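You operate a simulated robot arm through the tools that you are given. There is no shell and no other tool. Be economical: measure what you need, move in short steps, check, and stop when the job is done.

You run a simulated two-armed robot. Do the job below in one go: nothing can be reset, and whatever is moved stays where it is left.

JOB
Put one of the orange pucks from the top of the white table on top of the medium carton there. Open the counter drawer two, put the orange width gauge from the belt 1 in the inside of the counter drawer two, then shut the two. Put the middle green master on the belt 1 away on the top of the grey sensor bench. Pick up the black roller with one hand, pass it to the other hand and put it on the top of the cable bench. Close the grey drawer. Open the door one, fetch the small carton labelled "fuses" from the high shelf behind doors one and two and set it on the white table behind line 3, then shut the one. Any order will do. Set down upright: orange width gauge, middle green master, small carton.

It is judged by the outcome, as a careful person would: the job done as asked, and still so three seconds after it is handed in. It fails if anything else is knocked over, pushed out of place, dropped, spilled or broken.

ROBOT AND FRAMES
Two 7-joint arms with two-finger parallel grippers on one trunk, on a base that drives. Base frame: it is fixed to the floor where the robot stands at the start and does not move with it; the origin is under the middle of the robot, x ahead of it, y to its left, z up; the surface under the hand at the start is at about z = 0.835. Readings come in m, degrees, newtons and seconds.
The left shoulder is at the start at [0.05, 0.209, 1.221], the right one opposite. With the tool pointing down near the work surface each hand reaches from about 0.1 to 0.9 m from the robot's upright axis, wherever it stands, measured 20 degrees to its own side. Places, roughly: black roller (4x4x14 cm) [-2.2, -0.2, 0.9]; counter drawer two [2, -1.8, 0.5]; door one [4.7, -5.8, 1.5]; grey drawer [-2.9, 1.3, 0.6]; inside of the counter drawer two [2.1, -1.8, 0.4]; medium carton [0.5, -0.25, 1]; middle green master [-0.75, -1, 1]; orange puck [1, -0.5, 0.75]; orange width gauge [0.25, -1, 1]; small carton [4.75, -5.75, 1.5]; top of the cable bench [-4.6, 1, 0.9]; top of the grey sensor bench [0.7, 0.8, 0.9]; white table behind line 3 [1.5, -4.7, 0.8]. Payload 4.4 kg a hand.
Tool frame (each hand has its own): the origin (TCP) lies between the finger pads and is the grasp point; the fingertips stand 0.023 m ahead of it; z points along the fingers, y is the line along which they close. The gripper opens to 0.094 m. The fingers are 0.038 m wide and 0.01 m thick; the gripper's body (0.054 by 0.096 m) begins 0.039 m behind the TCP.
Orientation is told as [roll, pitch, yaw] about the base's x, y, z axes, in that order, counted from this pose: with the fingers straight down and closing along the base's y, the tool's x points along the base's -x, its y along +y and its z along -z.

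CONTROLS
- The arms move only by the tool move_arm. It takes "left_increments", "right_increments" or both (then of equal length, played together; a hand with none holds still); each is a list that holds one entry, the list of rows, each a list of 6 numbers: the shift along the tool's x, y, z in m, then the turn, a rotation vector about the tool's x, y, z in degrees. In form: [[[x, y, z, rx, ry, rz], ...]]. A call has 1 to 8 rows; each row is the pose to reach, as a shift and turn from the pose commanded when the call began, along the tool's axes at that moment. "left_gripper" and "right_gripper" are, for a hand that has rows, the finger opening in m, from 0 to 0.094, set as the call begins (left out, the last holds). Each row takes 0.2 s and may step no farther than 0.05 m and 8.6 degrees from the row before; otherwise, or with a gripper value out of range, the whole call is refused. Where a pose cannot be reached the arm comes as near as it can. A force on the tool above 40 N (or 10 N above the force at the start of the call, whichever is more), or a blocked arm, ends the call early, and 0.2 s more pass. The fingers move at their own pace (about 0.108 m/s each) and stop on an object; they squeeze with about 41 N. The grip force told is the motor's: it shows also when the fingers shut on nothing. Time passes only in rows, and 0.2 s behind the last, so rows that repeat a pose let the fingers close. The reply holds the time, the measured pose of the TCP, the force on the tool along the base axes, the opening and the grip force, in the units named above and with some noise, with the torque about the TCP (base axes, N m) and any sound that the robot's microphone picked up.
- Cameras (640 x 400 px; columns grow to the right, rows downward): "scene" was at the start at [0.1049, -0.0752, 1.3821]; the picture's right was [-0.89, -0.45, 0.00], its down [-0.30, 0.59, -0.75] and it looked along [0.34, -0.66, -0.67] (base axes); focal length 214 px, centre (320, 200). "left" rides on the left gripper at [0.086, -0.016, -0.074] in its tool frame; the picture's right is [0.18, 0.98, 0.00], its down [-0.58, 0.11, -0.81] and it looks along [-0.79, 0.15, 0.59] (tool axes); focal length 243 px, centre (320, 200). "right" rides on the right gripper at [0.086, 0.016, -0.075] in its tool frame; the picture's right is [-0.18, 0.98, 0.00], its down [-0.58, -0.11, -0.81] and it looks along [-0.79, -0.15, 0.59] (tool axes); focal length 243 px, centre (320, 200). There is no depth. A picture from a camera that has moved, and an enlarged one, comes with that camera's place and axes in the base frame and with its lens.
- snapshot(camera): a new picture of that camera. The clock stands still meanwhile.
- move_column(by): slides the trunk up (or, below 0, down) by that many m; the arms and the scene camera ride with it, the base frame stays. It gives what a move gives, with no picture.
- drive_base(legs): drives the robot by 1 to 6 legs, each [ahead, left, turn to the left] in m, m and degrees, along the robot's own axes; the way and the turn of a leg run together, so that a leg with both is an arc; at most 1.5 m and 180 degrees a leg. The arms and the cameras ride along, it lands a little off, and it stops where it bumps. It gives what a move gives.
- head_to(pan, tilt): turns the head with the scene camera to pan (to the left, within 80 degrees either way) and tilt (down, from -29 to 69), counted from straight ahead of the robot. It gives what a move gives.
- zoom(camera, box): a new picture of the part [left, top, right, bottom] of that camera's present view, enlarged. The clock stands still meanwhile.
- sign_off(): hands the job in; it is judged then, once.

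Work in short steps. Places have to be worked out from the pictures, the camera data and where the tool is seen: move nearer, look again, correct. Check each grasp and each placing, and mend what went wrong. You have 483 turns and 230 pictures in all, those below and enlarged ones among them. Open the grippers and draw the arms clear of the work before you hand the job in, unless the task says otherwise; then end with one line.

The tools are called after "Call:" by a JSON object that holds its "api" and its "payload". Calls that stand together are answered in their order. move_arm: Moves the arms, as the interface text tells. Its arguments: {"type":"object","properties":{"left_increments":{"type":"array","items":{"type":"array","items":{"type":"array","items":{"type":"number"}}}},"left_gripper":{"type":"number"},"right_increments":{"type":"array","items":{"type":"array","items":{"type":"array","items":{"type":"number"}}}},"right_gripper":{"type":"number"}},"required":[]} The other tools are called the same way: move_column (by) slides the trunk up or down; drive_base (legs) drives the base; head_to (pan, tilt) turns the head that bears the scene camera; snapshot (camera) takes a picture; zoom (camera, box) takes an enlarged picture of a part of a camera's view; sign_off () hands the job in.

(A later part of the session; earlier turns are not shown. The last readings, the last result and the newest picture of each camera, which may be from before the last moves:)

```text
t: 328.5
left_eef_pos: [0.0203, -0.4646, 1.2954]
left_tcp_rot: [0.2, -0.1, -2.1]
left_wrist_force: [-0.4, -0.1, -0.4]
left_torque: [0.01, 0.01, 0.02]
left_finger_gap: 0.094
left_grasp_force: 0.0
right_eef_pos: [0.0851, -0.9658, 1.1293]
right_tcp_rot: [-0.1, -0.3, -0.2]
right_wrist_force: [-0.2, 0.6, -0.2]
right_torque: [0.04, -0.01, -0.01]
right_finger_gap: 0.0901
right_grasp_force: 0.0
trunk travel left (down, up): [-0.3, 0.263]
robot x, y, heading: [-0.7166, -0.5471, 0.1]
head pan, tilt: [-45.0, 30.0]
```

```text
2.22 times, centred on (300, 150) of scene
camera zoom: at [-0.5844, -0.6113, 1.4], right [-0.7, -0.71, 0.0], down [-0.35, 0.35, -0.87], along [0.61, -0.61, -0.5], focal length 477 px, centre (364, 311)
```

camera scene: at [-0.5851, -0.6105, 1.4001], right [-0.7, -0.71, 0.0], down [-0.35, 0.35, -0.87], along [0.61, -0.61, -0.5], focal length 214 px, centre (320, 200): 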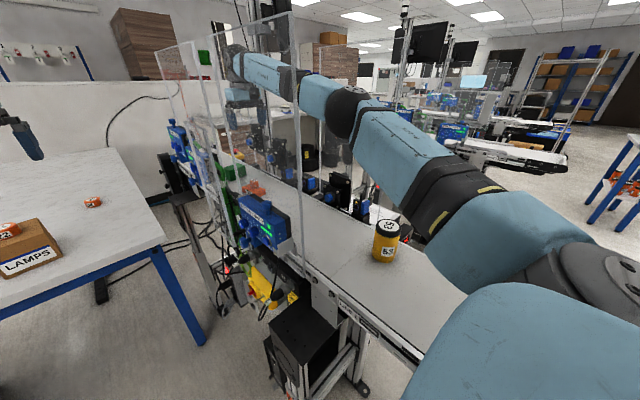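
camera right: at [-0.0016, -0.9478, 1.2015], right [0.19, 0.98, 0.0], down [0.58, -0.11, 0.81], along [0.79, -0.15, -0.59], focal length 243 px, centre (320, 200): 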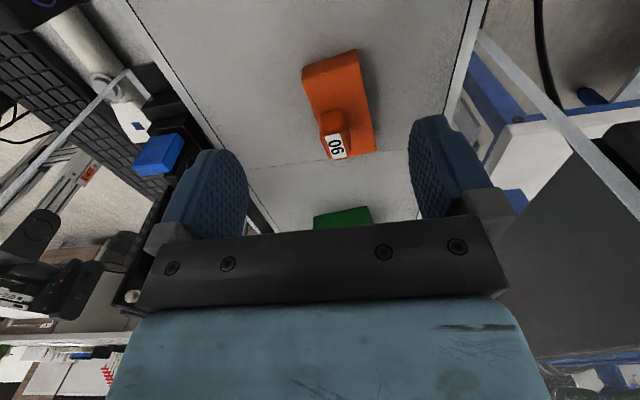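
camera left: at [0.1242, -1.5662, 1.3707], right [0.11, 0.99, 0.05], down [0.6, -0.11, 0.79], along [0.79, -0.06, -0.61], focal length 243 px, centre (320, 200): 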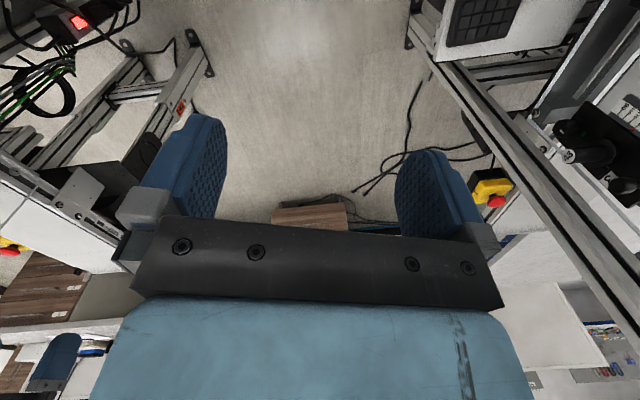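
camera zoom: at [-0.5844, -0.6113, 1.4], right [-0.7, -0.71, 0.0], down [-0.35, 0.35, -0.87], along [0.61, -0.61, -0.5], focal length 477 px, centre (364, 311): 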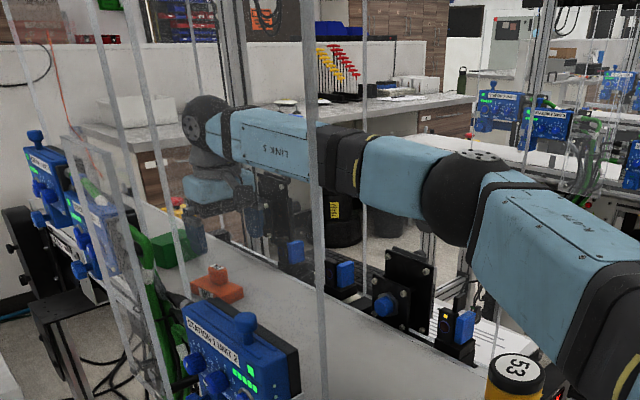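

Gauge centred at ≈[0.112,-0.953], aligned with x. I move over it and descend.

Call:
{"api": "move_arm", "payload": {"right_increments": [[[-0.012, 0.006, 0.02, 0, 0, 0], [-0.024, 0.012, 0.045, 0, 0, 0], [-0.024, 0.012, 0.07, 0, 0, 0], [-0.024, 0.012, 0.085, 0, 0, 0]]]}}

Call:
{"api": "snapshot", "payload": {"camera": "right"}}

Call:
{"api": "zoom", "payload": {"camera": "scene", "box": [220, 100, 340, 190]}}

```text
t: 329.5
left_eef_pos: [0.0206, -0.4641, 1.2959]
left_tcp_rot: [0.2, -0.1, -2.1]
left_wrist_force: [0.8, -1.2, 0.7]
left_torque: [0.0, 0.01, 0.0]
left_finger_gap: 0.0941
left_grasp_force: 0.1
right_eef_pos: [0.1097, -0.9516, 1.0425]
right_tcp_rot: [-0.3, -0.1, 0.0]
right_wrist_force: [0.6, 0.5, 0.1]
right_torque: [0.03, -0.01, -0.03]
right_finger_gap: 0.09
right_grasp_force: 0.1
trunk travel left (down, up): [-0.3, 0.263]
robot x, y, heading: [-0.7144, -0.5486, 0.1]
head pan, tilt: [-45.0, 30.0]
```

```text
101 pictures are left
camera right: at [0.0232, -0.9342, 1.1156], right [0.18, 0.98, 0.0], down [0.58, -0.11, 0.81], along [0.79, -0.15, -0.59], focal length 243 px, centre (320, 200)
```

right: 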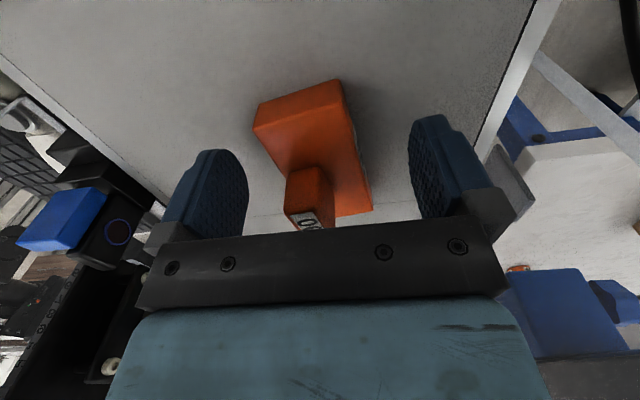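

```text
4.44 times, centred on (280, 145) of scene
camera zoom: at [-0.5844, -0.6106, 1.4], right [-0.7, -0.71, 0.0], down [-0.35, 0.35, -0.87], along [0.61, -0.61, -0.5], focal length 953 px, centre (498, 444)
```

zoom: 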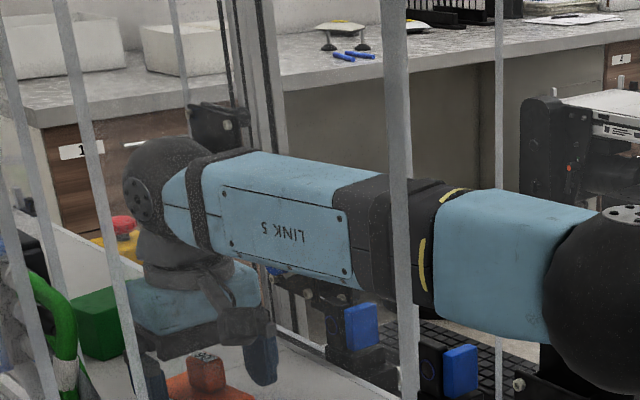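

Fingers straddle the gauge's base. I close the gripper.

Call:
{"api": "move_arm", "payload": {"right_increments": [[[0, -0.002, 0.004, 0, 0, 0], [0, -0.002, 0.004, 0, 0, 0], [0, -0.002, 0.004, 0, 0, 0], [0, -0.002, 0.004, 0, 0, 0]]], "right_gripper": 0.02}}

Call:
{"api": "snapshot", "payload": {"camera": "right"}}

```text
t: 330.5
left_eef_pos: [0.0186, -0.4635, 1.2967]
left_tcp_rot: [0.2, -0.2, -2.2]
left_wrist_force: [-0.5, 0.1, -0.4]
left_torque: [0.0, -0.01, 0.01]
left_finger_gap: 0.0942
left_grasp_force: 0.0
right_eef_pos: [0.1102, -0.9539, 1.0415]
right_tcp_rot: [-0.3, -0.3, -0.1]
right_wrist_force: [5.1, -3.8, 8.0]
right_torque: [-0.19, -0.48, -0.08]
right_finger_gap: 0.0438
right_grasp_force: 40.4
trunk travel left (down, up): [-0.3, 0.263]
robot x, y, heading: [-0.7189, -0.5491, 0.4]
head pan, tilt: [-45.0, 30.0]
```

```text
99 pictures are left
camera right: at [0.0224, -0.9362, 1.1138], right [0.19, 0.98, 0.0], down [0.58, -0.11, 0.81], along [0.8, -0.15, -0.59], focal length 243 px, centre (320, 200)
```

right: 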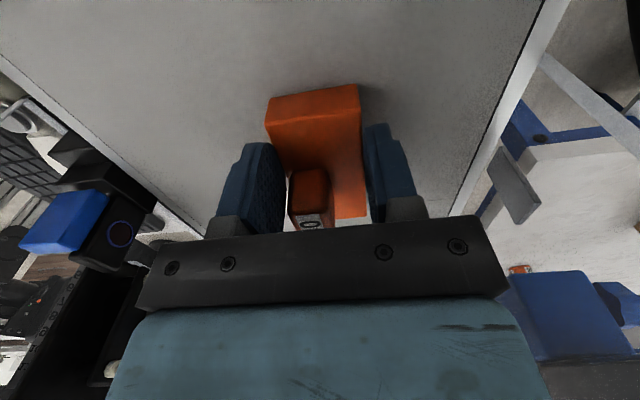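

Held at 44 mm. I lift it straight up and check.

Call:
{"api": "move_arm", "payload": {"right_increments": [[[0, 0, -0.02, 0, 0, 0], [0, 0, -0.06, 0, 0, 0], [0, 0, -0.1, 0, 0, 0], [0, 0, -0.14, 0, 0, 0], [0, 0, -0.18, 0, 0, 0], [0.01, 0, -0.22, 0, 0, 0]]]}}

Call:
{"api": "snapshot", "payload": {"camera": "right"}}

```text
t: 331.9
left_eef_pos: [0.0183, -0.463, 1.2978]
left_tcp_rot: [0.2, -0.2, -2.2]
left_wrist_force: [-0.4, 0.8, 0.2]
left_torque: [-0.02, 0.0, -0.05]
left_finger_gap: 0.094
left_grasp_force: 0.0
right_eef_pos: [0.099, -0.9489, 1.2594]
right_tcp_rot: [-0.4, -0.2, 0.0]
right_wrist_force: [-0.8, 0.1, -0.4]
right_torque: [0.0, -0.02, -0.01]
right_finger_gap: 0.044
right_grasp_force: 41.0
trunk travel left (down, up): [-0.3, 0.263]
robot x, y, heading: [-0.7151, -0.5474, 0.4]
head pan, tilt: [-45.0, 30.0]
```

```text
98 pictures are left
camera right: at [0.0122, -0.9314, 1.3328], right [0.18, 0.98, 0.0], down [0.58, -0.11, 0.81], along [0.79, -0.15, -0.59], focal length 243 px, centre (320, 200)
```

right: 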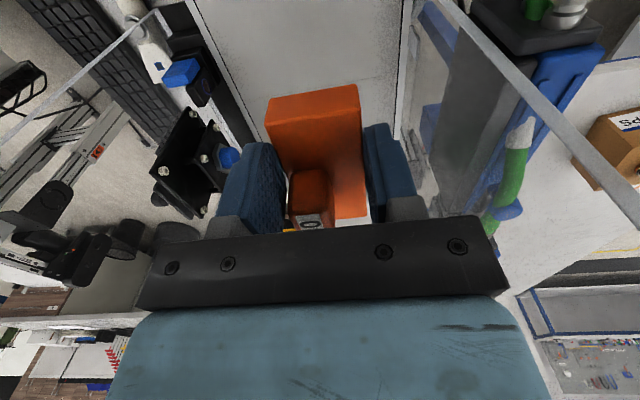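

Held firmly. I back straight out along the belt, then bring the right hand in front again.

Call:
{"api": "drive_base", "payload": {"legs": [[-0.3, 0, -0.3], [-0.3, 0, 0]]}}

Call:
{"api": "move_arm", "payload": {"right_increments": [[[0.0, 0.045, 0, 0, 0, 0], [0.0, 0.09, 0, 0, 0, 0], [0.0, 0.135, 0, 0, 0, 0], [0.0, 0.18, 0, 0, 0, 0], [0.0, 0.225, 0, 0, 0, 0], [0.0, 0.27, 0, 0, 0, 0], [0.0, 0.3, -0.03, 0, 0, 0]]]}}

Call:
{"api": "drive_base", "payload": {"legs": [[0, -0.6, 0], [0, -0.55, 0]]}}

Call:
{"api": "head_to", "payload": {"pan": 0, "tilt": 35}}

Call:
{"api": "snapshot", "payload": {"camera": "scene"}}

```text
t: 335.6
left_eef_pos: [-0.5806, -0.4634, 1.2954]
left_tcp_rot: [0.2, -0.1, -2.1]
left_wrist_force: [-0.1, 0.3, 0.3]
left_torque: [0.01, 0.01, 0.02]
left_finger_gap: 0.0944
left_grasp_force: 0.0
right_eef_pos: [-0.4991, -0.9501, 1.257]
right_tcp_rot: [-0.2, 0.0, 0.1]
right_wrist_force: [0.4, -0.2, -1.0]
right_torque: [0.01, 0.0, -0.01]
right_finger_gap: 0.0441
right_grasp_force: 41.3
trunk travel left (down, up): [-0.3, 0.263]
robot x, y, heading: [-1.3135, -0.5482, 0.2]
head pan, tilt: [-45.0, 30.0]
```

```text
t: 337.2
left_eef_pos: [-0.5823, -0.459, 1.2977]
left_tcp_rot: [0.0, -0.1, -2.0]
left_wrist_force: [-0.9, 0.9, 0.8]
left_torque: [-0.01, -0.03, 0.01]
left_finger_gap: 0.0938
left_grasp_force: 0.1
right_eef_pos: [-0.5005, -0.6456, 1.2849]
right_tcp_rot: [-0.4, -0.2, 0.1]
right_wrist_force: [0.3, -0.3, -0.2]
right_torque: [-0.04, 0.04, 0.02]
right_finger_gap: 0.044
right_grasp_force: 41.1
trunk travel left (down, up): [-0.3, 0.263]
robot x, y, heading: [-1.3138, -0.5461, 0.2]
head pan, tilt: [-45.0, 30.0]
```

```text
t: 347.8
left_eef_pos: [-0.5667, -1.6015, 1.2964]
left_tcp_rot: [0.2, -0.1, -1.8]
left_wrist_force: [-0.2, -0.4, 0.4]
left_torque: [0.02, -0.03, 0.02]
left_finger_gap: 0.0939
left_grasp_force: 0.0
right_eef_pos: [-0.4844, -1.7883, 1.2838]
right_tcp_rot: [-0.3, -0.1, 0.3]
right_wrist_force: [-0.3, -0.1, -1.0]
right_torque: [0.05, 0.05, 0.0]
right_finger_gap: 0.0442
right_grasp_force: 40.6
trunk travel left (down, up): [-0.3, 0.263]
robot x, y, heading: [-1.3022, -1.685, 0.3]
head pan, tilt: [-45.0, 30.0]
```

```text
t: 348.9
left_eef_pos: [-0.5676, -1.6023, 1.2963]
left_tcp_rot: [0.2, -0.1, -1.7]
left_wrist_force: [0.2, -0.4, 1.1]
left_torque: [-0.03, -0.03, -0.03]
left_finger_gap: 0.094
left_grasp_force: 0.0
right_eef_pos: [-0.4841, -1.7869, 1.2822]
right_tcp_rot: [-0.3, -0.1, 0.4]
right_wrist_force: [0.1, 0.4, -0.7]
right_torque: [-0.02, 0.01, -0.02]
right_finger_gap: 0.044
right_grasp_force: 41.1
trunk travel left (down, up): [-0.3, 0.263]
robot x, y, heading: [-1.3024, -1.692, 0.6]
head pan, tilt: [0.0, 35.0]
```

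```text
97 pictures are left
camera scene: at [-1.1476, -1.689, 1.3922], right [0.01, -1.0, 0.0], down [-0.57, 0.0, -0.82], along [0.82, 0.01, -0.57], focal length 214 px, centre (320, 200)
```

scene: 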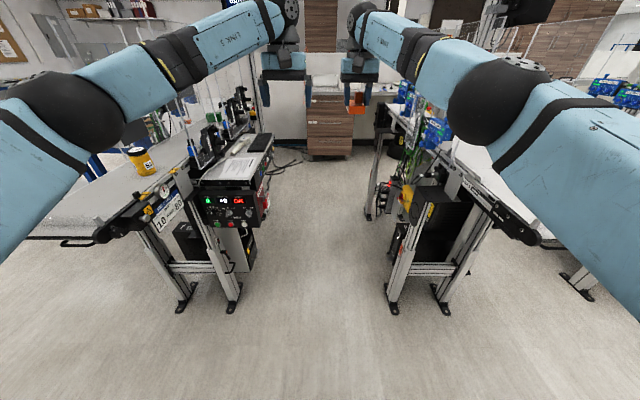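

Gauge still held. I lower the trunk 8 cm to stay under the monitor and advance through the corridor.

Call:
{"api": "move_column", "payload": {"by": -0.08}}

Call:
{"api": "drive_base", "payload": {"legs": [[0.5, 0, -0.5], [0.45, 0, 0]]}}

Call:
{"api": "snapshot", "payload": {"camera": "scene"}}

```text
t: 350.1
left_eef_pos: [-0.5682, -1.6025, 1.2178]
left_tcp_rot: [0.2, -0.2, -1.6]
left_wrist_force: [-0.8, 0.5, 0.5]
left_torque: [-0.02, 0.02, 0.02]
left_finger_gap: 0.0941
left_grasp_force: 0.0
right_eef_pos: [-0.4854, -1.7866, 1.2034]
right_tcp_rot: [-0.4, -0.1, 0.3]
right_wrist_force: [0.5, -0.1, -2.1]
right_torque: [-0.01, 0.01, 0.02]
right_finger_gap: 0.0441
right_grasp_force: 40.5
trunk travel left (down, up): [-0.22, 0.343]
robot x, y, heading: [-1.3034, -1.6886, 0.5]
head pan, tilt: [0.0, 35.0]
```

```text
t: 355.4
left_eef_pos: [0.3816, -1.5906, 1.2167]
left_tcp_rot: [0.1, 0.0, -1.4]
left_wrist_force: [-0.3, -1.0, -0.2]
left_torque: [-0.05, -0.01, -0.05]
left_finger_gap: 0.094
left_grasp_force: 0.1
right_eef_pos: [0.4667, -1.7748, 1.2026]
right_tcp_rot: [-0.3, -0.1, 0.7]
right_wrist_force: [-0.8, 0.7, -0.4]
right_torque: [0.01, 0.01, -0.01]
right_finger_gap: 0.0442
right_grasp_force: 40.8
trunk travel left (down, up): [-0.22, 0.343]
robot x, y, heading: [-0.3538, -1.6838, 0.9]
head pan, tilt: [0.0, 35.0]
```

```text
96 pictures are left
camera scene: at [-0.1975, -1.6817, 1.3122], right [0.02, -1.0, 0.0], down [-0.57, -0.01, -0.82], along [0.82, 0.01, -0.57], focal length 214 px, centre (320, 200)
```

scene: 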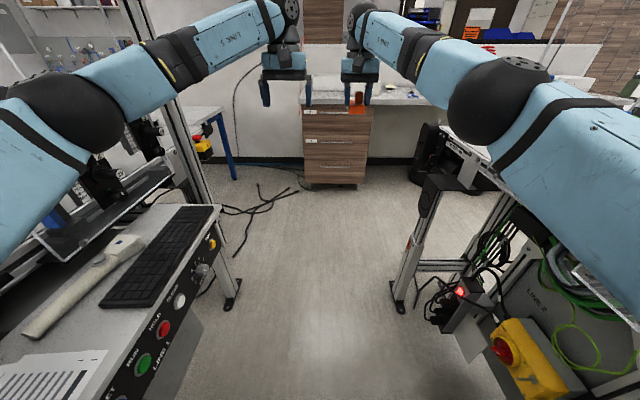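

Clear so far. I continue past the monitor.

Call:
{"api": "drive_base", "payload": {"legs": [[0.4, 0, -1], [0.4, 0, 0]]}}

Call:
{"api": "snapshot", "payload": {"camera": "scene"}}

```text
t: 360.1
left_eef_pos: [1.1983, -1.6094, 1.2164]
left_tcp_rot: [0.2, -0.1, -2.8]
left_wrist_force: [-0.6, 0.5, -0.2]
left_torque: [0.01, 0.03, 0.01]
left_finger_gap: 0.0939
left_grasp_force: 0.1
right_eef_pos: [1.2781, -1.7965, 1.2025]
right_tcp_rot: [-0.2, 0.0, -0.8]
right_wrist_force: [0.4, 0.1, -1.2]
right_torque: [0.0, 0.06, 0.03]
right_finger_gap: 0.0442
right_grasp_force: 41.4
trunk travel left (down, up): [-0.22, 0.343]
robot x, y, heading: [0.4626, -1.6846, -0.8]
head pan, tilt: [0.0, 35.0]
```

```text
95 pictures are left
camera scene: at [0.6165, -1.6863, 1.3122], right [-0.01, -1.0, 0.0], down [-0.57, 0.01, -0.82], along [0.82, -0.01, -0.57], focal length 214 px, centre (320, 200)
```

scene: 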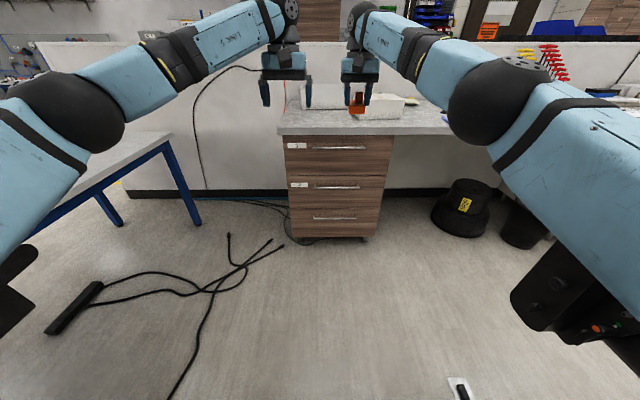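

Drawer two is the middle one: handle bar at z≈0.575, y −1.65…−1.96, x≈1.84. I advance, retract the right hand with the gauge, and lower the trunk.

Call:
{"api": "drive_base", "payload": {"legs": [[0.4, -0.0, 0.8]]}}

Call:
{"api": "move_arm", "payload": {"right_increments": [[[0.045, -0.01, 0, 0, 0, 0], [0.09, -0.02, 0, 0, 0, 0], [0.135, -0.03, 0, 0, 0, 0], [0.18, -0.04, 0, 0, 0, 0], [0.225, -0.06, 0, 0, 0, 0], [0.26, -0.08, 0, 0, 0, 0], [0.29, -0.1, 0, 0, 0, 0], [0.32, -0.13, 0, 0, 0, 0]]]}}

Call:
{"api": "move_column", "payload": {"by": -0.2}}

Call:
{"api": "snapshot", "payload": {"camera": "scene"}}

```text
t: 362.5
left_eef_pos: [1.5948, -1.5932, 1.2153]
left_tcp_rot: [0.2, 0.0, -1.5]
left_wrist_force: [0.4, 0.5, -0.1]
left_torque: [-0.02, 0.03, 0.0]
left_finger_gap: 0.0937
left_grasp_force: 0.1
right_eef_pos: [1.6762, -1.7771, 1.2036]
right_tcp_rot: [-0.3, -0.2, 0.4]
right_wrist_force: [-0.1, -1.1, -1.1]
right_torque: [-0.02, 0.02, 0.03]
right_finger_gap: 0.0441
right_grasp_force: 40.6
trunk travel left (down, up): [-0.22, 0.343]
robot x, y, heading: [0.8614, -1.6844, 0.7]
head pan, tilt: [0.0, 35.0]
```

```text
t: 364.3
left_eef_pos: [1.5915, -1.5949, 1.2184]
left_tcp_rot: [0.3, -0.1, -1.8]
left_wrist_force: [0.2, -0.7, 0.6]
left_torque: [0.04, -0.03, -0.03]
left_finger_gap: 0.094
left_grasp_force: 0.0
right_eef_pos: [1.3582, -1.9148, 1.2029]
right_tcp_rot: [-0.3, -0.2, 0.5]
right_wrist_force: [-0.1, 1.0, -0.9]
right_torque: [-0.02, 0.03, 0.01]
right_finger_gap: 0.044
right_grasp_force: 40.9
trunk travel left (down, up): [-0.22, 0.343]
robot x, y, heading: [0.8616, -1.6827, 0.7]
head pan, tilt: [0.0, 35.0]
```

```text
t: 366.5
left_eef_pos: [1.5941, -1.5931, 1.0159]
left_tcp_rot: [0.1, -0.1, -1.6]
left_wrist_force: [-0.2, -0.6, 0.8]
left_torque: [0.02, -0.02, 0.02]
left_finger_gap: 0.094
left_grasp_force: 0.0
right_eef_pos: [1.3579, -1.913, 1.0029]
right_tcp_rot: [-0.4, -0.2, 0.4]
right_wrist_force: [0.3, -0.1, -1.6]
right_torque: [0.0, 0.01, -0.01]
right_finger_gap: 0.0443
right_grasp_force: 40.9
trunk travel left (down, up): [-0.02, 0.543]
robot x, y, heading: [0.8568, -1.6797, 0.5]
head pan, tilt: [0.0, 35.0]
```

```text
94 pictures are left
camera scene: at [1.0134, -1.6821, 1.1123], right [0.01, -1.0, 0.0], down [-0.57, -0.01, -0.82], along [0.82, 0.01, -0.57], focal length 214 px, centre (320, 200)
```

scene: 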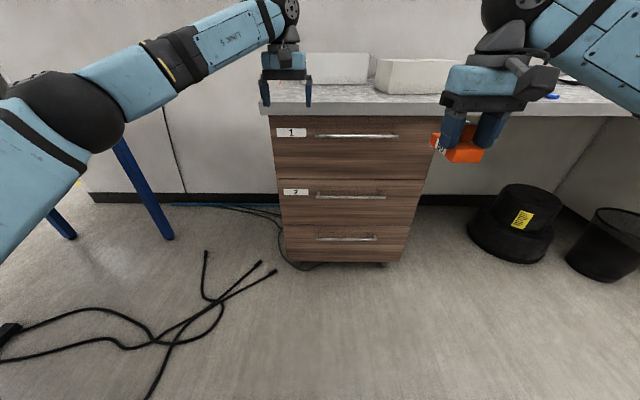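

I check line 2's end on my right before shifting right.

Call:
{"api": "head_to", "payload": {"pan": -70, "tilt": 40}}

Call:
{"api": "snapshot", "payload": {"camera": "scene"}}

```text
t: 367.9
left_eef_pos: [1.5947, -1.5928, 1.0161]
left_tcp_rot: [0.2, -0.1, -1.6]
left_wrist_force: [-0.9, -0.3, -0.2]
left_torque: [0.03, 0.01, 0.0]
left_finger_gap: 0.094
left_grasp_force: 0.0
right_eef_pos: [1.3583, -1.9125, 1.0025]
right_tcp_rot: [-0.3, -0.2, 0.5]
right_wrist_force: [-0.4, -0.4, -1.3]
right_torque: [0.01, 0.03, -0.01]
right_finger_gap: 0.0441
right_grasp_force: 40.9
trunk travel left (down, up): [-0.02, 0.543]
robot x, y, heading: [0.8558, -1.6836, 1.0]
head pan, tilt: [-70.0, 40.0]
```

```text
93 pictures are left
camera scene: at [0.9557, -1.7627, 1.1047], right [-0.93, -0.35, 0.0], down [-0.23, 0.6, -0.77], along [0.27, -0.72, -0.64], focal length 214 px, centre (320, 200)
```

scene: 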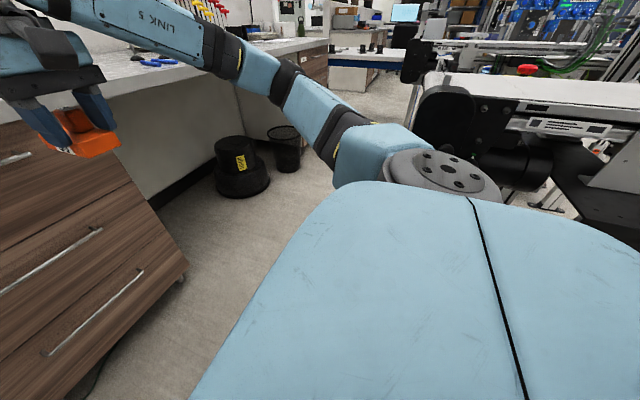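

Line 2's belt end reaches x≈0.92, so I'll work at x≥1.0 without shifting right. I now pitch the left hand forward.

Call:
{"api": "move_arm", "payload": {"left_increments": [[[0.015, -0.01, 0.01, 0, -8.5, 0], [0.03, -0.02, 0.02, 0, -17, 0], [0.045, -0.03, 0.03, 0, -25.5, 0], [0.06, -0.04, 0.045, 0, -34, 0], [0.075, -0.05, 0.06, 0, -42.5, 0], [0.09, -0.06, 0.075, 0, -51, 0], [0.1, -0.07, 0.09, 0, -59.5, 0], [0.11, -0.08, 0.105, 0, -68, 0]]]}}

Call:
{"api": "move_arm", "payload": {"left_increments": [[[0, 0, 0, 0, 0, 8.5], [0, 0, 0, 0, 0, 17], [0, 0, 0, 0, 0, 25.5], [0, 0, 0, 0, 0, 34], [0, 0, 0, 0, 0, 42.5], [0, 0, 0, 0, 0, 51], [0, 0, 0, 0, 0, 59.5], [0, 0, 0, 0, 0, 68]]]}}

Call:
{"api": "head_to", "payload": {"pan": 0, "tilt": 35}}

Call:
{"api": "snapshot", "payload": {"camera": "scene"}}

```text
t: 369.7
left_eef_pos: [1.4806, -1.6686, 0.911]
left_tcp_rot: [0.4, -68.3, -1.9]
left_wrist_force: [-0.2, -0.7, -0.1]
left_torque: [0.04, 0.04, 0.0]
left_finger_gap: 0.0938
left_grasp_force: 0.1
right_eef_pos: [1.3589, -1.914, 1.0014]
right_tcp_rot: [-0.3, -0.1, 0.5]
right_wrist_force: [-0.2, 0.2, -0.5]
right_torque: [-0.01, 0.05, 0.03]
right_finger_gap: 0.044
right_grasp_force: 41.2
trunk travel left (down, up): [-0.02, 0.543]
robot x, y, heading: [0.8566, -1.6855, 0.5]
head pan, tilt: [-70.0, 40.0]
```

```text
t: 371.5
left_eef_pos: [1.4824, -1.6696, 0.9101]
left_tcp_rot: [66.6, -20.0, -83.1]
left_wrist_force: [-0.1, -0.2, 0.2]
left_torque: [0.02, 0.01, 0.0]
left_finger_gap: 0.094
left_grasp_force: 0.0
right_eef_pos: [1.3587, -1.9131, 1.0017]
right_tcp_rot: [-0.3, -0.1, 0.5]
right_wrist_force: [0.6, -0.7, -1.6]
right_torque: [-0.01, 0.03, 0.0]
right_finger_gap: 0.0441
right_grasp_force: 40.7
trunk travel left (down, up): [-0.02, 0.543]
robot x, y, heading: [0.8589, -1.6821, 0.7]
head pan, tilt: [-70.0, 40.0]
```

```text
t: 372.9
left_eef_pos: [1.4817, -1.6697, 0.9112]
left_tcp_rot: [66.6, -20.2, -83.0]
left_wrist_force: [-0.9, 0.3, -0.1]
left_torque: [-0.01, -0.01, -0.01]
left_finger_gap: 0.0939
left_grasp_force: 0.1
right_eef_pos: [1.3584, -1.914, 1.0016]
right_tcp_rot: [-0.3, -0.2, 0.6]
right_wrist_force: [-0.7, 0.4, -1.5]
right_torque: [-0.03, 0.03, -0.01]
right_finger_gap: 0.0446
right_grasp_force: 41.9
trunk travel left (down, up): [-0.02, 0.543]
robot x, y, heading: [0.8604, -1.6832, 0.4]
head pan, tilt: [0.0, 35.0]
```

```text
92 pictures are left
camera scene: at [1.0136, -1.6822, 1.1122], right [0.01, -1.0, 0.0], down [-0.57, -0.01, -0.82], along [0.82, 0.01, -0.57], focal length 214 px, centre (320, 200)
```

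scene: 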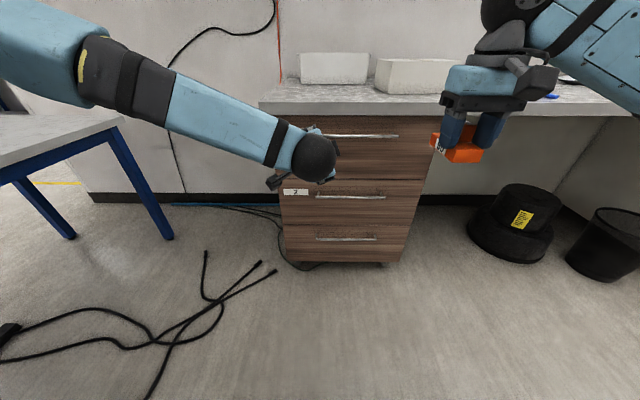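

I finish the roll and lower the left hand towards handle height.

Call:
{"api": "move_arm", "payload": {"left_increments": [[[0, 0, 0, 0, 0, 8], [0, 0, 0, 0, 0, 16], [0, 0, 0, 0, 0, 22]]]}}

Call:
{"api": "move_arm", "payload": {"left_increments": [[[-0.0125, -0.04, 0.016, 0, 0, 0], [-0.025, -0.08, 0.032, 0, 0, 0], [-0.0375, -0.12, 0.048, 0, 0, 0], [-0.05, -0.16, 0.064, 0, 0, 0], [-0.0625, -0.2, 0.08, 0, 0, 0], [-0.075, -0.24, 0.096, 0, 0, 0], [-0.09, -0.28, 0.112, 0, 0, 0]]]}}

Call:
{"api": "snapshot", "payload": {"camera": "scene"}}

Call:
{"api": "snapshot", "payload": {"camera": "left"}}

```text
t: 373.7
left_eef_pos: [1.4806, -1.6693, 0.9116]
left_tcp_rot: [68.2, 0.3, -91.7]
left_wrist_force: [-0.1, -0.7, 0.0]
left_torque: [-0.03, 0.02, 0.02]
left_finger_gap: 0.094
left_grasp_force: 0.1
right_eef_pos: [1.3584, -1.9135, 1.0029]
right_tcp_rot: [-0.3, -0.3, 0.5]
right_wrist_force: [0.0, 0.4, -1.1]
right_torque: [-0.01, 0.02, 0.0]
right_finger_gap: 0.0444
right_grasp_force: 41.0
trunk travel left (down, up): [-0.02, 0.543]
robot x, y, heading: [0.858, -1.6801, 0.7]
head pan, tilt: [0.0, 35.0]
```

```text
t: 375.3
left_eef_pos: [1.4833, -1.7629, 0.6073]
left_tcp_rot: [68.2, 0.2, -91.5]
left_wrist_force: [-1.3, 1.0, -0.2]
left_torque: [-0.01, -0.03, 0.01]
left_finger_gap: 0.0943
left_grasp_force: 0.1
right_eef_pos: [1.3583, -1.9124, 1.0022]
right_tcp_rot: [-0.2, -0.1, 0.5]
right_wrist_force: [-0.6, 0.0, -2.0]
right_torque: [0.01, 0.01, -0.01]
right_finger_gap: 0.0443
right_grasp_force: 40.4
trunk travel left (down, up): [-0.02, 0.543]
robot x, y, heading: [0.8568, -1.6828, 1.1]
head pan, tilt: [0.0, 35.0]
```

```text
91 pictures are left
camera scene: at [1.0139, -1.6824, 1.1122], right [0.01, -1.0, 0.0], down [-0.57, -0.01, -0.82], along [0.82, 0.01, -0.57], focal length 214 px, centre (320, 200)
```

scene: 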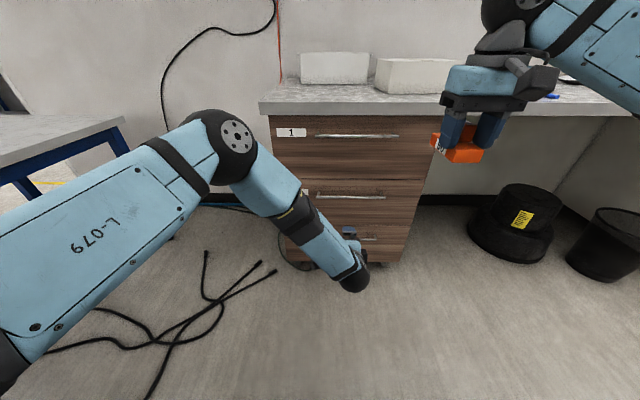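

```text
90 pictures are left
camera left: at [1.4099, -1.6724, 0.6196], right [0.37, 0.17, 0.91], down [-0.72, -0.56, 0.4], along [0.58, -0.81, -0.08], focal length 243 px, centre (320, 200)
```

left: 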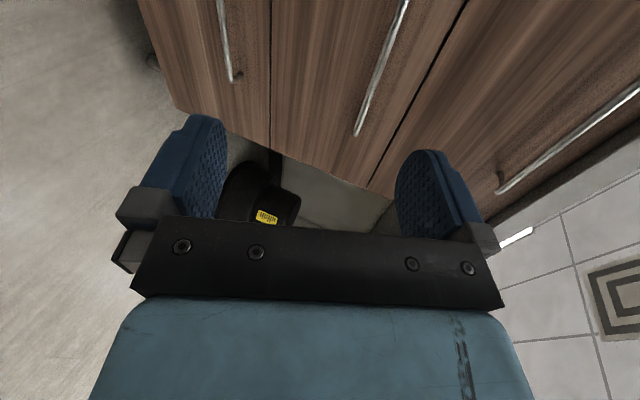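

The middle bar lies between the finger planes at z≈0.58. I lower a bit, drive 0.15 m, and extend the arm towards it.

Call:
{"api": "drive_base", "payload": {"legs": [[0.15, 0, -0.8]]}}

Call:
{"api": "move_arm", "payload": {"left_increments": [[[0, -0.014, 0.04, 0, 0, 0], [0, -0.009, 0.08, 0, 0, 0], [0, 0.009, 0.115, 0, 0, 0], [0, 0.024, 0.14, 0, 0, 0]]]}}

Call:
{"api": "snapshot", "payload": {"camera": "left"}}

Call:
{"api": "snapshot", "payload": {"camera": "scene"}}

```text
t: 376.7
left_eef_pos: [1.6302, -1.7704, 0.608]
left_tcp_rot: [68.1, 0.3, -92.5]
left_wrist_force: [-0.6, -0.9, 0.7]
left_torque: [-0.03, 0.03, -0.01]
left_finger_gap: 0.094
left_grasp_force: 0.1
right_eef_pos: [1.5038, -1.9211, 1.0032]
right_tcp_rot: [-0.3, -0.1, -0.2]
right_wrist_force: [0.7, 0.4, 0.0]
right_torque: [0.0, 0.07, -0.02]
right_finger_gap: 0.0444
right_grasp_force: 40.9
trunk travel left (down, up): [-0.02, 0.543]
robot x, y, heading: [1.0097, -1.6806, -0.2]
head pan, tilt: [0.0, 35.0]
```

```text
t: 377.7
left_eef_pos: [1.769, -1.7771, 0.5767]
left_tcp_rot: [68.1, 0.1, -92.6]
left_wrist_force: [0.5, -1.0, 0.3]
left_torque: [0.03, 0.0, 0.0]
left_finger_gap: 0.094
left_grasp_force: 0.0
right_eef_pos: [1.5026, -1.9204, 1.0024]
right_tcp_rot: [-0.4, -0.2, -0.3]
right_wrist_force: [0.0, 0.5, -1.6]
right_torque: [-0.03, 0.0, 0.0]
right_finger_gap: 0.0443
right_grasp_force: 40.6
trunk travel left (down, up): [-0.02, 0.543]
robot x, y, heading: [1.0031, -1.6844, -0.3]
head pan, tilt: [0.0, 35.0]
```

```text
89 pictures are left
camera left: at [1.6959, -1.6857, 0.5886], right [0.37, 0.16, 0.91], down [-0.73, -0.55, 0.4], along [0.57, -0.82, -0.09], focal length 243 px, centre (320, 200)
```

left: 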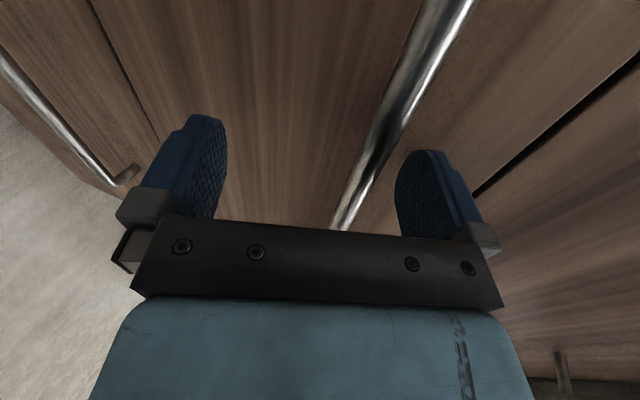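

```text
88 pictures are left
camera scene: at [1.1621, -1.6836, 1.1122], right [0.0, -1.0, 0.0], down [-0.57, 0.0, -0.82], along [0.82, 0.0, -0.57], focal length 214 px, centre (320, 200)
```

scene: 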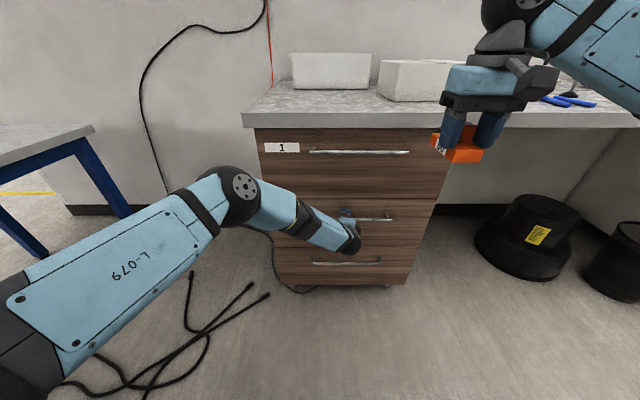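

Bar is at z≈0.592. I raise 15 mm, narrow the fingers to 60 mm, and advance 5 cm.

Call:
{"api": "move_arm", "payload": {"left_increments": [[[0, 0.014, -0.006, 0, 0, 0], [0, 0.0215, 0.0125, 0, 0, 0], [0, 0.027, 0.026, 0, 0, 0], [0, 0.033, 0.041, 0, 0, 0]]], "left_gripper": 0.06}}

Call:
{"api": "snapshot", "payload": {"camera": "left"}}

```text
t: 378.3
left_eef_pos: [1.7789, -1.7771, 0.5935]
left_tcp_rot: [68.2, 0.2, -92.2]
left_wrist_force: [-13.8, 4.8, 8.0]
left_torque: [-0.02, -0.73, 0.45]
left_finger_gap: 0.0609
left_grasp_force: 1.0
right_eef_pos: [1.5026, -1.9208, 1.0028]
right_tcp_rot: [-0.3, -0.1, -0.3]
right_wrist_force: [0.2, 0.4, -2.2]
right_torque: [-0.01, 0.02, 0.02]
right_finger_gap: 0.0441
right_grasp_force: 41.2
trunk travel left (down, up): [-0.02, 0.543]
robot x, y, heading: [1.0039, -1.6826, 0.0]
head pan, tilt: [0.0, 35.0]
stopped in row 2 (left hand): the force on the tool passed its limit at 90 N (the readings are from after the stop); the commanded pose is now the measured one
```

```text
87 pictures are left
camera left: at [1.7061, -1.6867, 0.6052], right [0.37, 0.17, 0.91], down [-0.73, -0.55, 0.4], along [0.57, -0.81, -0.08], focal length 243 px, centre (320, 200)
```

left: 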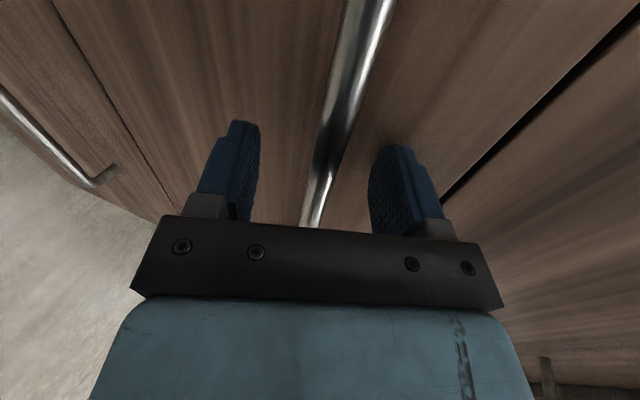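

The upper fingertip touched the drawer face (x≈1.815), so the bar is already between the fingers. I ease back 4 mm and close on it.

Call:
{"api": "move_arm", "payload": {"left_increments": [[[0, -0.001, -0.004, 0, 0, 0], [0, -0.001, -0.004, 0, 0, 0], [0, -0.001, -0.004, 0, 0, 0], [0, -0.001, -0.004, 0, 0, 0]]], "left_gripper": 0.0}}

Call:
{"api": "snapshot", "payload": {"camera": "left"}}

```text
t: 379.3
left_eef_pos: [1.7757, -1.7768, 0.5928]
left_tcp_rot: [68.2, 0.0, -92.2]
left_wrist_force: [4.2, -1.5, 3.7]
left_torque: [-1.57, 0.04, 0.79]
left_finger_gap: 0.0119
left_grasp_force: 45.1
right_eef_pos: [1.5044, -1.9191, 1.0015]
right_tcp_rot: [-0.3, -0.1, -0.3]
right_wrist_force: [0.2, -0.2, -1.4]
right_torque: [-0.02, 0.03, 0.02]
right_finger_gap: 0.0439
right_grasp_force: 41.3
trunk travel left (down, up): [-0.02, 0.543]
robot x, y, heading: [1.0041, -1.6845, -0.1]
head pan, tilt: [0.0, 35.0]
```

```text
86 pictures are left
camera left: at [1.7026, -1.6872, 0.6052], right [0.37, 0.17, 0.91], down [-0.73, -0.55, 0.4], along [0.57, -0.81, -0.08], focal length 243 px, centre (320, 200)
```

left: 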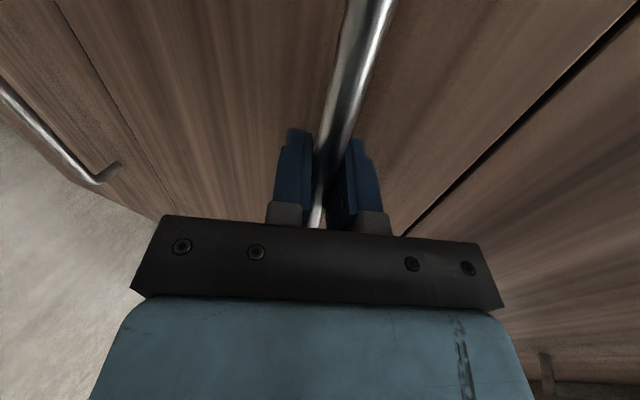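

Gripped the 12 mm bar. I pull by driving back 0.1 m first.

Call:
{"api": "drive_base", "payload": {"legs": [[-0.1, 0, 0]]}}

Call:
{"api": "snapshot", "payload": {"camera": "scene"}}

```text
t: 380.4
left_eef_pos: [1.6761, -1.778, 0.5931]
left_tcp_rot: [68.1, 0.2, -92.1]
left_wrist_force: [-0.1, 0.5, 3.8]
left_torque: [-1.6, 0.02, 0.62]
left_finger_gap: 0.012
left_grasp_force: 45.3
right_eef_pos: [1.4035, -1.9196, 1.0024]
right_tcp_rot: [-0.3, 0.0, -0.3]
right_wrist_force: [-0.2, 0.0, -0.8]
right_torque: [-0.02, 0.04, 0.03]
right_finger_gap: 0.0441
right_grasp_force: 41.3
trunk travel left (down, up): [-0.02, 0.543]
robot x, y, heading: [0.9082, -1.6852, -0.1]
head pan, tilt: [0.0, 35.0]
```

```text
85 pictures are left
camera scene: at [1.0622, -1.6831, 1.1123], right [0.0, -1.0, 0.0], down [-0.57, 0.0, -0.82], along [0.82, 0.0, -0.57], focal length 214 px, centre (320, 200)
```

scene: 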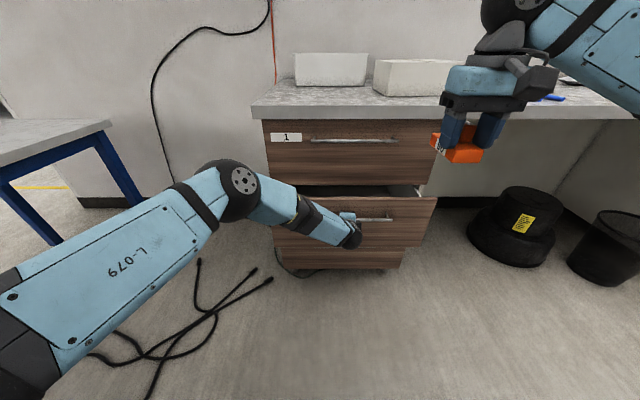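

The drawer is opening. I pull another 0.15 m.

Call:
{"api": "drive_base", "payload": {"legs": [[-0.16, 0, 0]]}}

Call:
{"api": "snapshot", "payload": {"camera": "scene"}}

```text
t: 381.9
left_eef_pos: [1.5154, -1.7776, 0.5938]
left_tcp_rot: [68.1, 0.0, -92.3]
left_wrist_force: [0.8, 6.5, 3.1]
left_torque: [-1.56, 0.03, 0.77]
left_finger_gap: 0.0119
left_grasp_force: 44.7
right_eef_pos: [1.2433, -1.919, 1.0016]
right_tcp_rot: [-0.4, -0.2, -0.4]
right_wrist_force: [-0.2, -0.4, -0.8]
right_torque: [0.01, 0.04, -0.01]
right_finger_gap: 0.0443
right_grasp_force: 40.9
trunk travel left (down, up): [-0.02, 0.543]
robot x, y, heading: [0.7438, -1.6811, -0.4]
head pan, tilt: [0.0, 35.0]
```

```text
84 pictures are left
camera scene: at [0.9019, -1.6826, 1.1123], right [0.0, -1.0, 0.0], down [-0.57, 0.0, -0.82], along [0.82, 0.0, -0.57], focal length 214 px, centre (320, 200)
```

scene: 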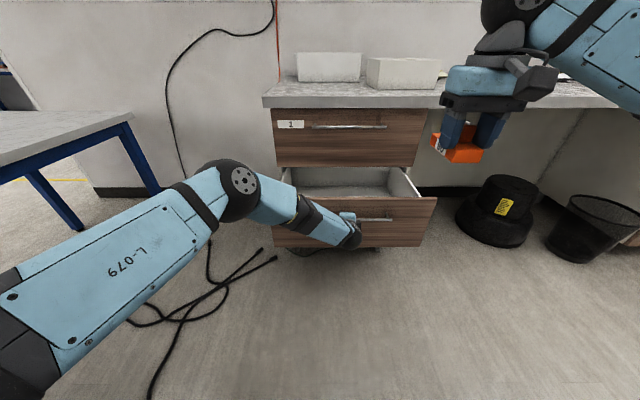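

The drawer is open about 26 cm. I release the bar and draw the left hand back and aside.

Call:
{"api": "move_arm", "payload": {"left_increments": [[[0, 0, 0, 0, 0, 0], [0, 0, 0, 0, 0, 0], [0, 0, -0.03, 0, 0, 0], [0, 0, -0.07, 0, 0, 0], [0.03, 0.02, -0.1, 0, 0, 0], [0.06, 0.06, -0.1, 0, 0, 0], [0.09, 0.1, -0.1, 0, 0, 0], [0.12, 0.14, -0.1, 0, 0, 0]]], "left_gripper": 0.07}}

Call:
{"api": "snapshot", "payload": {"camera": "scene"}}

```text
t: 383.7
left_eef_pos: [1.4773, -1.6558, 0.7581]
left_tcp_rot: [68.1, 0.0, -92.2]
left_wrist_force: [-0.5, 0.2, 0.7]
left_torque: [0.01, 0.0, -0.02]
left_finger_gap: 0.07
left_grasp_force: 0.0
right_eef_pos: [1.2432, -1.9195, 1.0023]
right_tcp_rot: [-0.3, -0.1, -0.4]
right_wrist_force: [-0.7, 0.9, -1.1]
right_torque: [0.01, 0.03, -0.01]
right_finger_gap: 0.0445
right_grasp_force: 40.9
trunk travel left (down, up): [-0.02, 0.543]
robot x, y, heading: [0.7443, -1.6804, -0.2]
head pan, tilt: [0.0, 35.0]
```

```text
83 pictures are left
camera scene: at [0.9019, -1.6827, 1.1122], right [0.0, -1.0, 0.0], down [-0.57, 0.0, -0.82], along [0.82, 0.0, -0.57], focal length 214 px, centre (320, 200)
```

scene: 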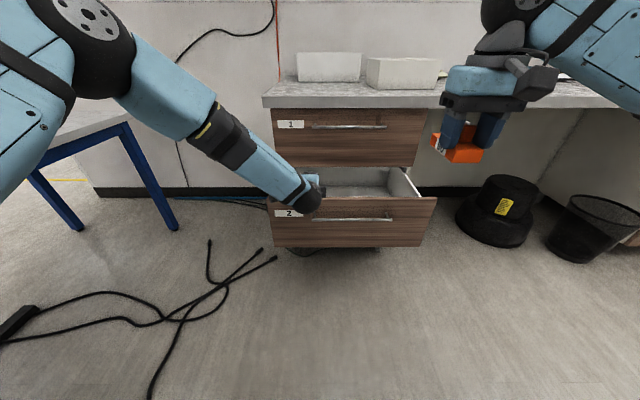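

I lift the left hand further away, drive forward, and bring the gauge over the open drawer.

Call:
{"api": "move_arm", "payload": {"left_increments": [[[0.01, 0.02, -0.04, 0, 0, 0], [0.02, 0.04, -0.08, 0, 0, 0], [0.03, 0.06, -0.12, 0, 0, 0], [0.04, 0.08, -0.16, 0, 0, 0], [0.05, 0.1, -0.195, 0, 0, 0]]]}}

Call:
{"api": "drive_base", "payload": {"legs": [[0.22, 0, 0]]}}

Call:
{"api": "move_arm", "payload": {"right_increments": [[[-0.045, 0.018, 0, 0, 0, 0], [-0.09, 0.036, 0, 0, 0, 0], [-0.13, 0.054, 0, 0, 0, 0], [-0.17, 0.072, 0, 0, 0, 0], [-0.21, 0.09, 0, 0, 0, 0], [-0.225, 0.095, 0.03, 0, 0, 0], [-0.225, 0.095, 0.08, 0, 0, 0], [-0.225, 0.095, 0.13, 0, 0, 0]]]}}

Call:
{"api": "snapshot", "payload": {"camera": "right"}}

Call:
{"api": "snapshot", "payload": {"camera": "scene"}}

```text
t: 384.9
left_eef_pos: [1.3372, -1.602, 0.925]
left_tcp_rot: [68.2, 0.2, -92.3]
left_wrist_force: [-0.4, 0.4, 0.5]
left_torque: [0.0, 0.0, 0.02]
left_finger_gap: 0.0701
left_grasp_force: 0.1
right_eef_pos: [1.2423, -1.9197, 1.0026]
right_tcp_rot: [-0.3, -0.3, -0.4]
right_wrist_force: [-0.3, 0.8, -2.0]
right_torque: [-0.02, 0.05, 0.0]
right_finger_gap: 0.0442
right_grasp_force: 40.9
trunk travel left (down, up): [-0.02, 0.543]
robot x, y, heading: [0.748, -1.6807, -0.5]
head pan, tilt: [0.0, 35.0]
```

```text
t: 386.5
left_eef_pos: [1.5579, -1.6047, 0.9232]
left_tcp_rot: [68.2, 0.0, -92.5]
left_wrist_force: [-0.4, -0.1, 0.7]
left_torque: [0.02, 0.0, -0.03]
left_finger_gap: 0.07
left_grasp_force: 0.1
right_eef_pos: [1.462, -1.9214, 1.0005]
right_tcp_rot: [-0.3, -0.2, -0.6]
right_wrist_force: [-0.2, 0.2, -1.1]
right_torque: [-0.01, 0.05, -0.03]
right_finger_gap: 0.0443
right_grasp_force: 40.8
trunk travel left (down, up): [-0.02, 0.543]
robot x, y, heading: [0.9648, -1.6807, -0.1]
head pan, tilt: [0.0, 35.0]
```

```text
t: 388.3
left_eef_pos: [1.5566, -1.6052, 0.9232]
left_tcp_rot: [68.2, 0.2, -92.5]
left_wrist_force: [-0.1, 0.0, 0.7]
left_torque: [-0.02, -0.03, 0.06]
left_finger_gap: 0.07
left_grasp_force: 0.0
right_eef_pos: [1.6894, -1.8355, 0.8729]
right_tcp_rot: [-0.3, -0.1, -0.6]
right_wrist_force: [-0.3, -0.1, -1.1]
right_torque: [0.03, 0.05, 0.01]
right_finger_gap: 0.0445
right_grasp_force: 41.0
trunk travel left (down, up): [-0.02, 0.543]
robot x, y, heading: [0.9626, -1.681, -0.5]
head pan, tilt: [0.0, 35.0]
```

```text
82 pictures are left
camera right: at [1.603, -1.8158, 0.9462], right [0.19, 0.98, 0.0], down [0.58, -0.11, 0.81], along [0.79, -0.16, -0.59], focal length 243 px, centre (320, 200)
```

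right: 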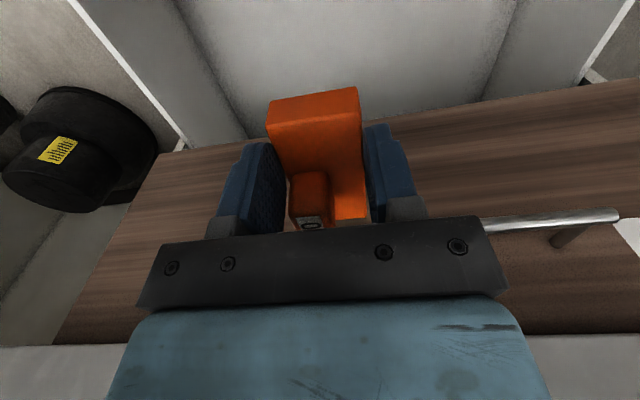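

```text
81 pictures are left
camera scene: at [1.1214, -1.685, 1.1121], right [-0.01, -1.0, 0.0], down [-0.57, 0.0, -0.82], along [0.82, -0.01, -0.57], focal length 214 px, centre (320, 200)
```

scene: 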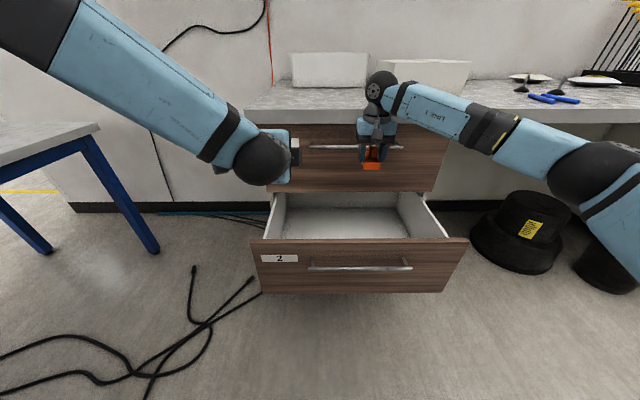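

Gauge is over the drawer. I shift it 1.5 cm back and lower into the drawer.

Call:
{"api": "move_arm", "payload": {"right_increments": [[[0.015, 0, 0.04, 0, 0, 0], [0.015, 0, 0.085, 0, 0, 0], [0.015, 0, 0.13, 0, 0, 0], [0.015, 0, 0.175, 0, 0, 0], [0.015, 0, 0.22, 0, 0, 0], [0.015, 0, 0.265, 0, 0, 0], [0.015, 0, 0.31, 0, 0, 0], [0.015, 0, 0.35, 0, 0, 0]]]}}

Call:
{"api": "snapshot", "payload": {"camera": "right"}}

Call:
{"api": "snapshot", "payload": {"camera": "scene"}}

```text
t: 389.9
left_eef_pos: [1.559, -1.605, 0.9223]
left_tcp_rot: [67.9, 0.0, -92.5]
left_wrist_force: [0.3, -0.6, 0.1]
left_torque: [0.0, -0.02, -0.01]
left_finger_gap: 0.0702
left_grasp_force: 0.1
right_eef_pos: [1.6818, -1.8315, 0.5819]
right_tcp_rot: [0.2, -0.4, -0.8]
right_wrist_force: [-0.2, 0.0, -1.7]
right_torque: [0.02, 0.04, 0.0]
right_finger_gap: 0.044
right_grasp_force: 41.0
trunk travel left (down, up): [-0.02, 0.543]
robot x, y, heading: [0.967, -1.6843, -0.4]
head pan, tilt: [0.0, 35.0]
stopped in row 7 (right hand): the force on the tool passed its limit at 82 N (the readings are from after the stop); the commanded pose is now the measured one
```

```text
80 pictures are left
camera right: at [1.5939, -1.8143, 0.655], right [0.2, 0.98, 0.0], down [0.57, -0.12, 0.81], along [0.79, -0.16, -0.59], focal length 243 px, centre (320, 200)
```

right: 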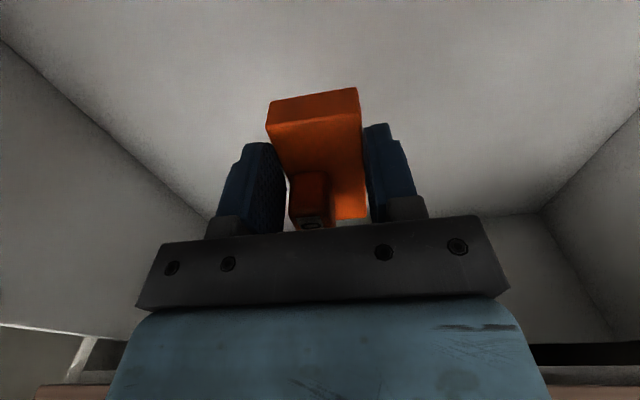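

```text
79 pictures are left
camera scene: at [1.1224, -1.6849, 1.1117], right [-0.01, -1.0, 0.0], down [-0.58, 0.0, -0.82], along [0.82, -0.01, -0.58], focal length 214 px, centre (320, 200)
```

scene: 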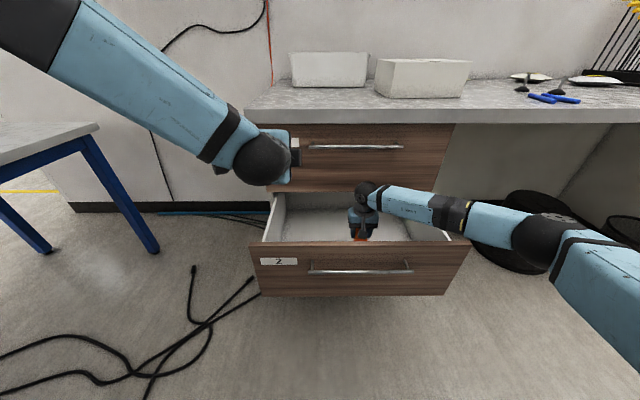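

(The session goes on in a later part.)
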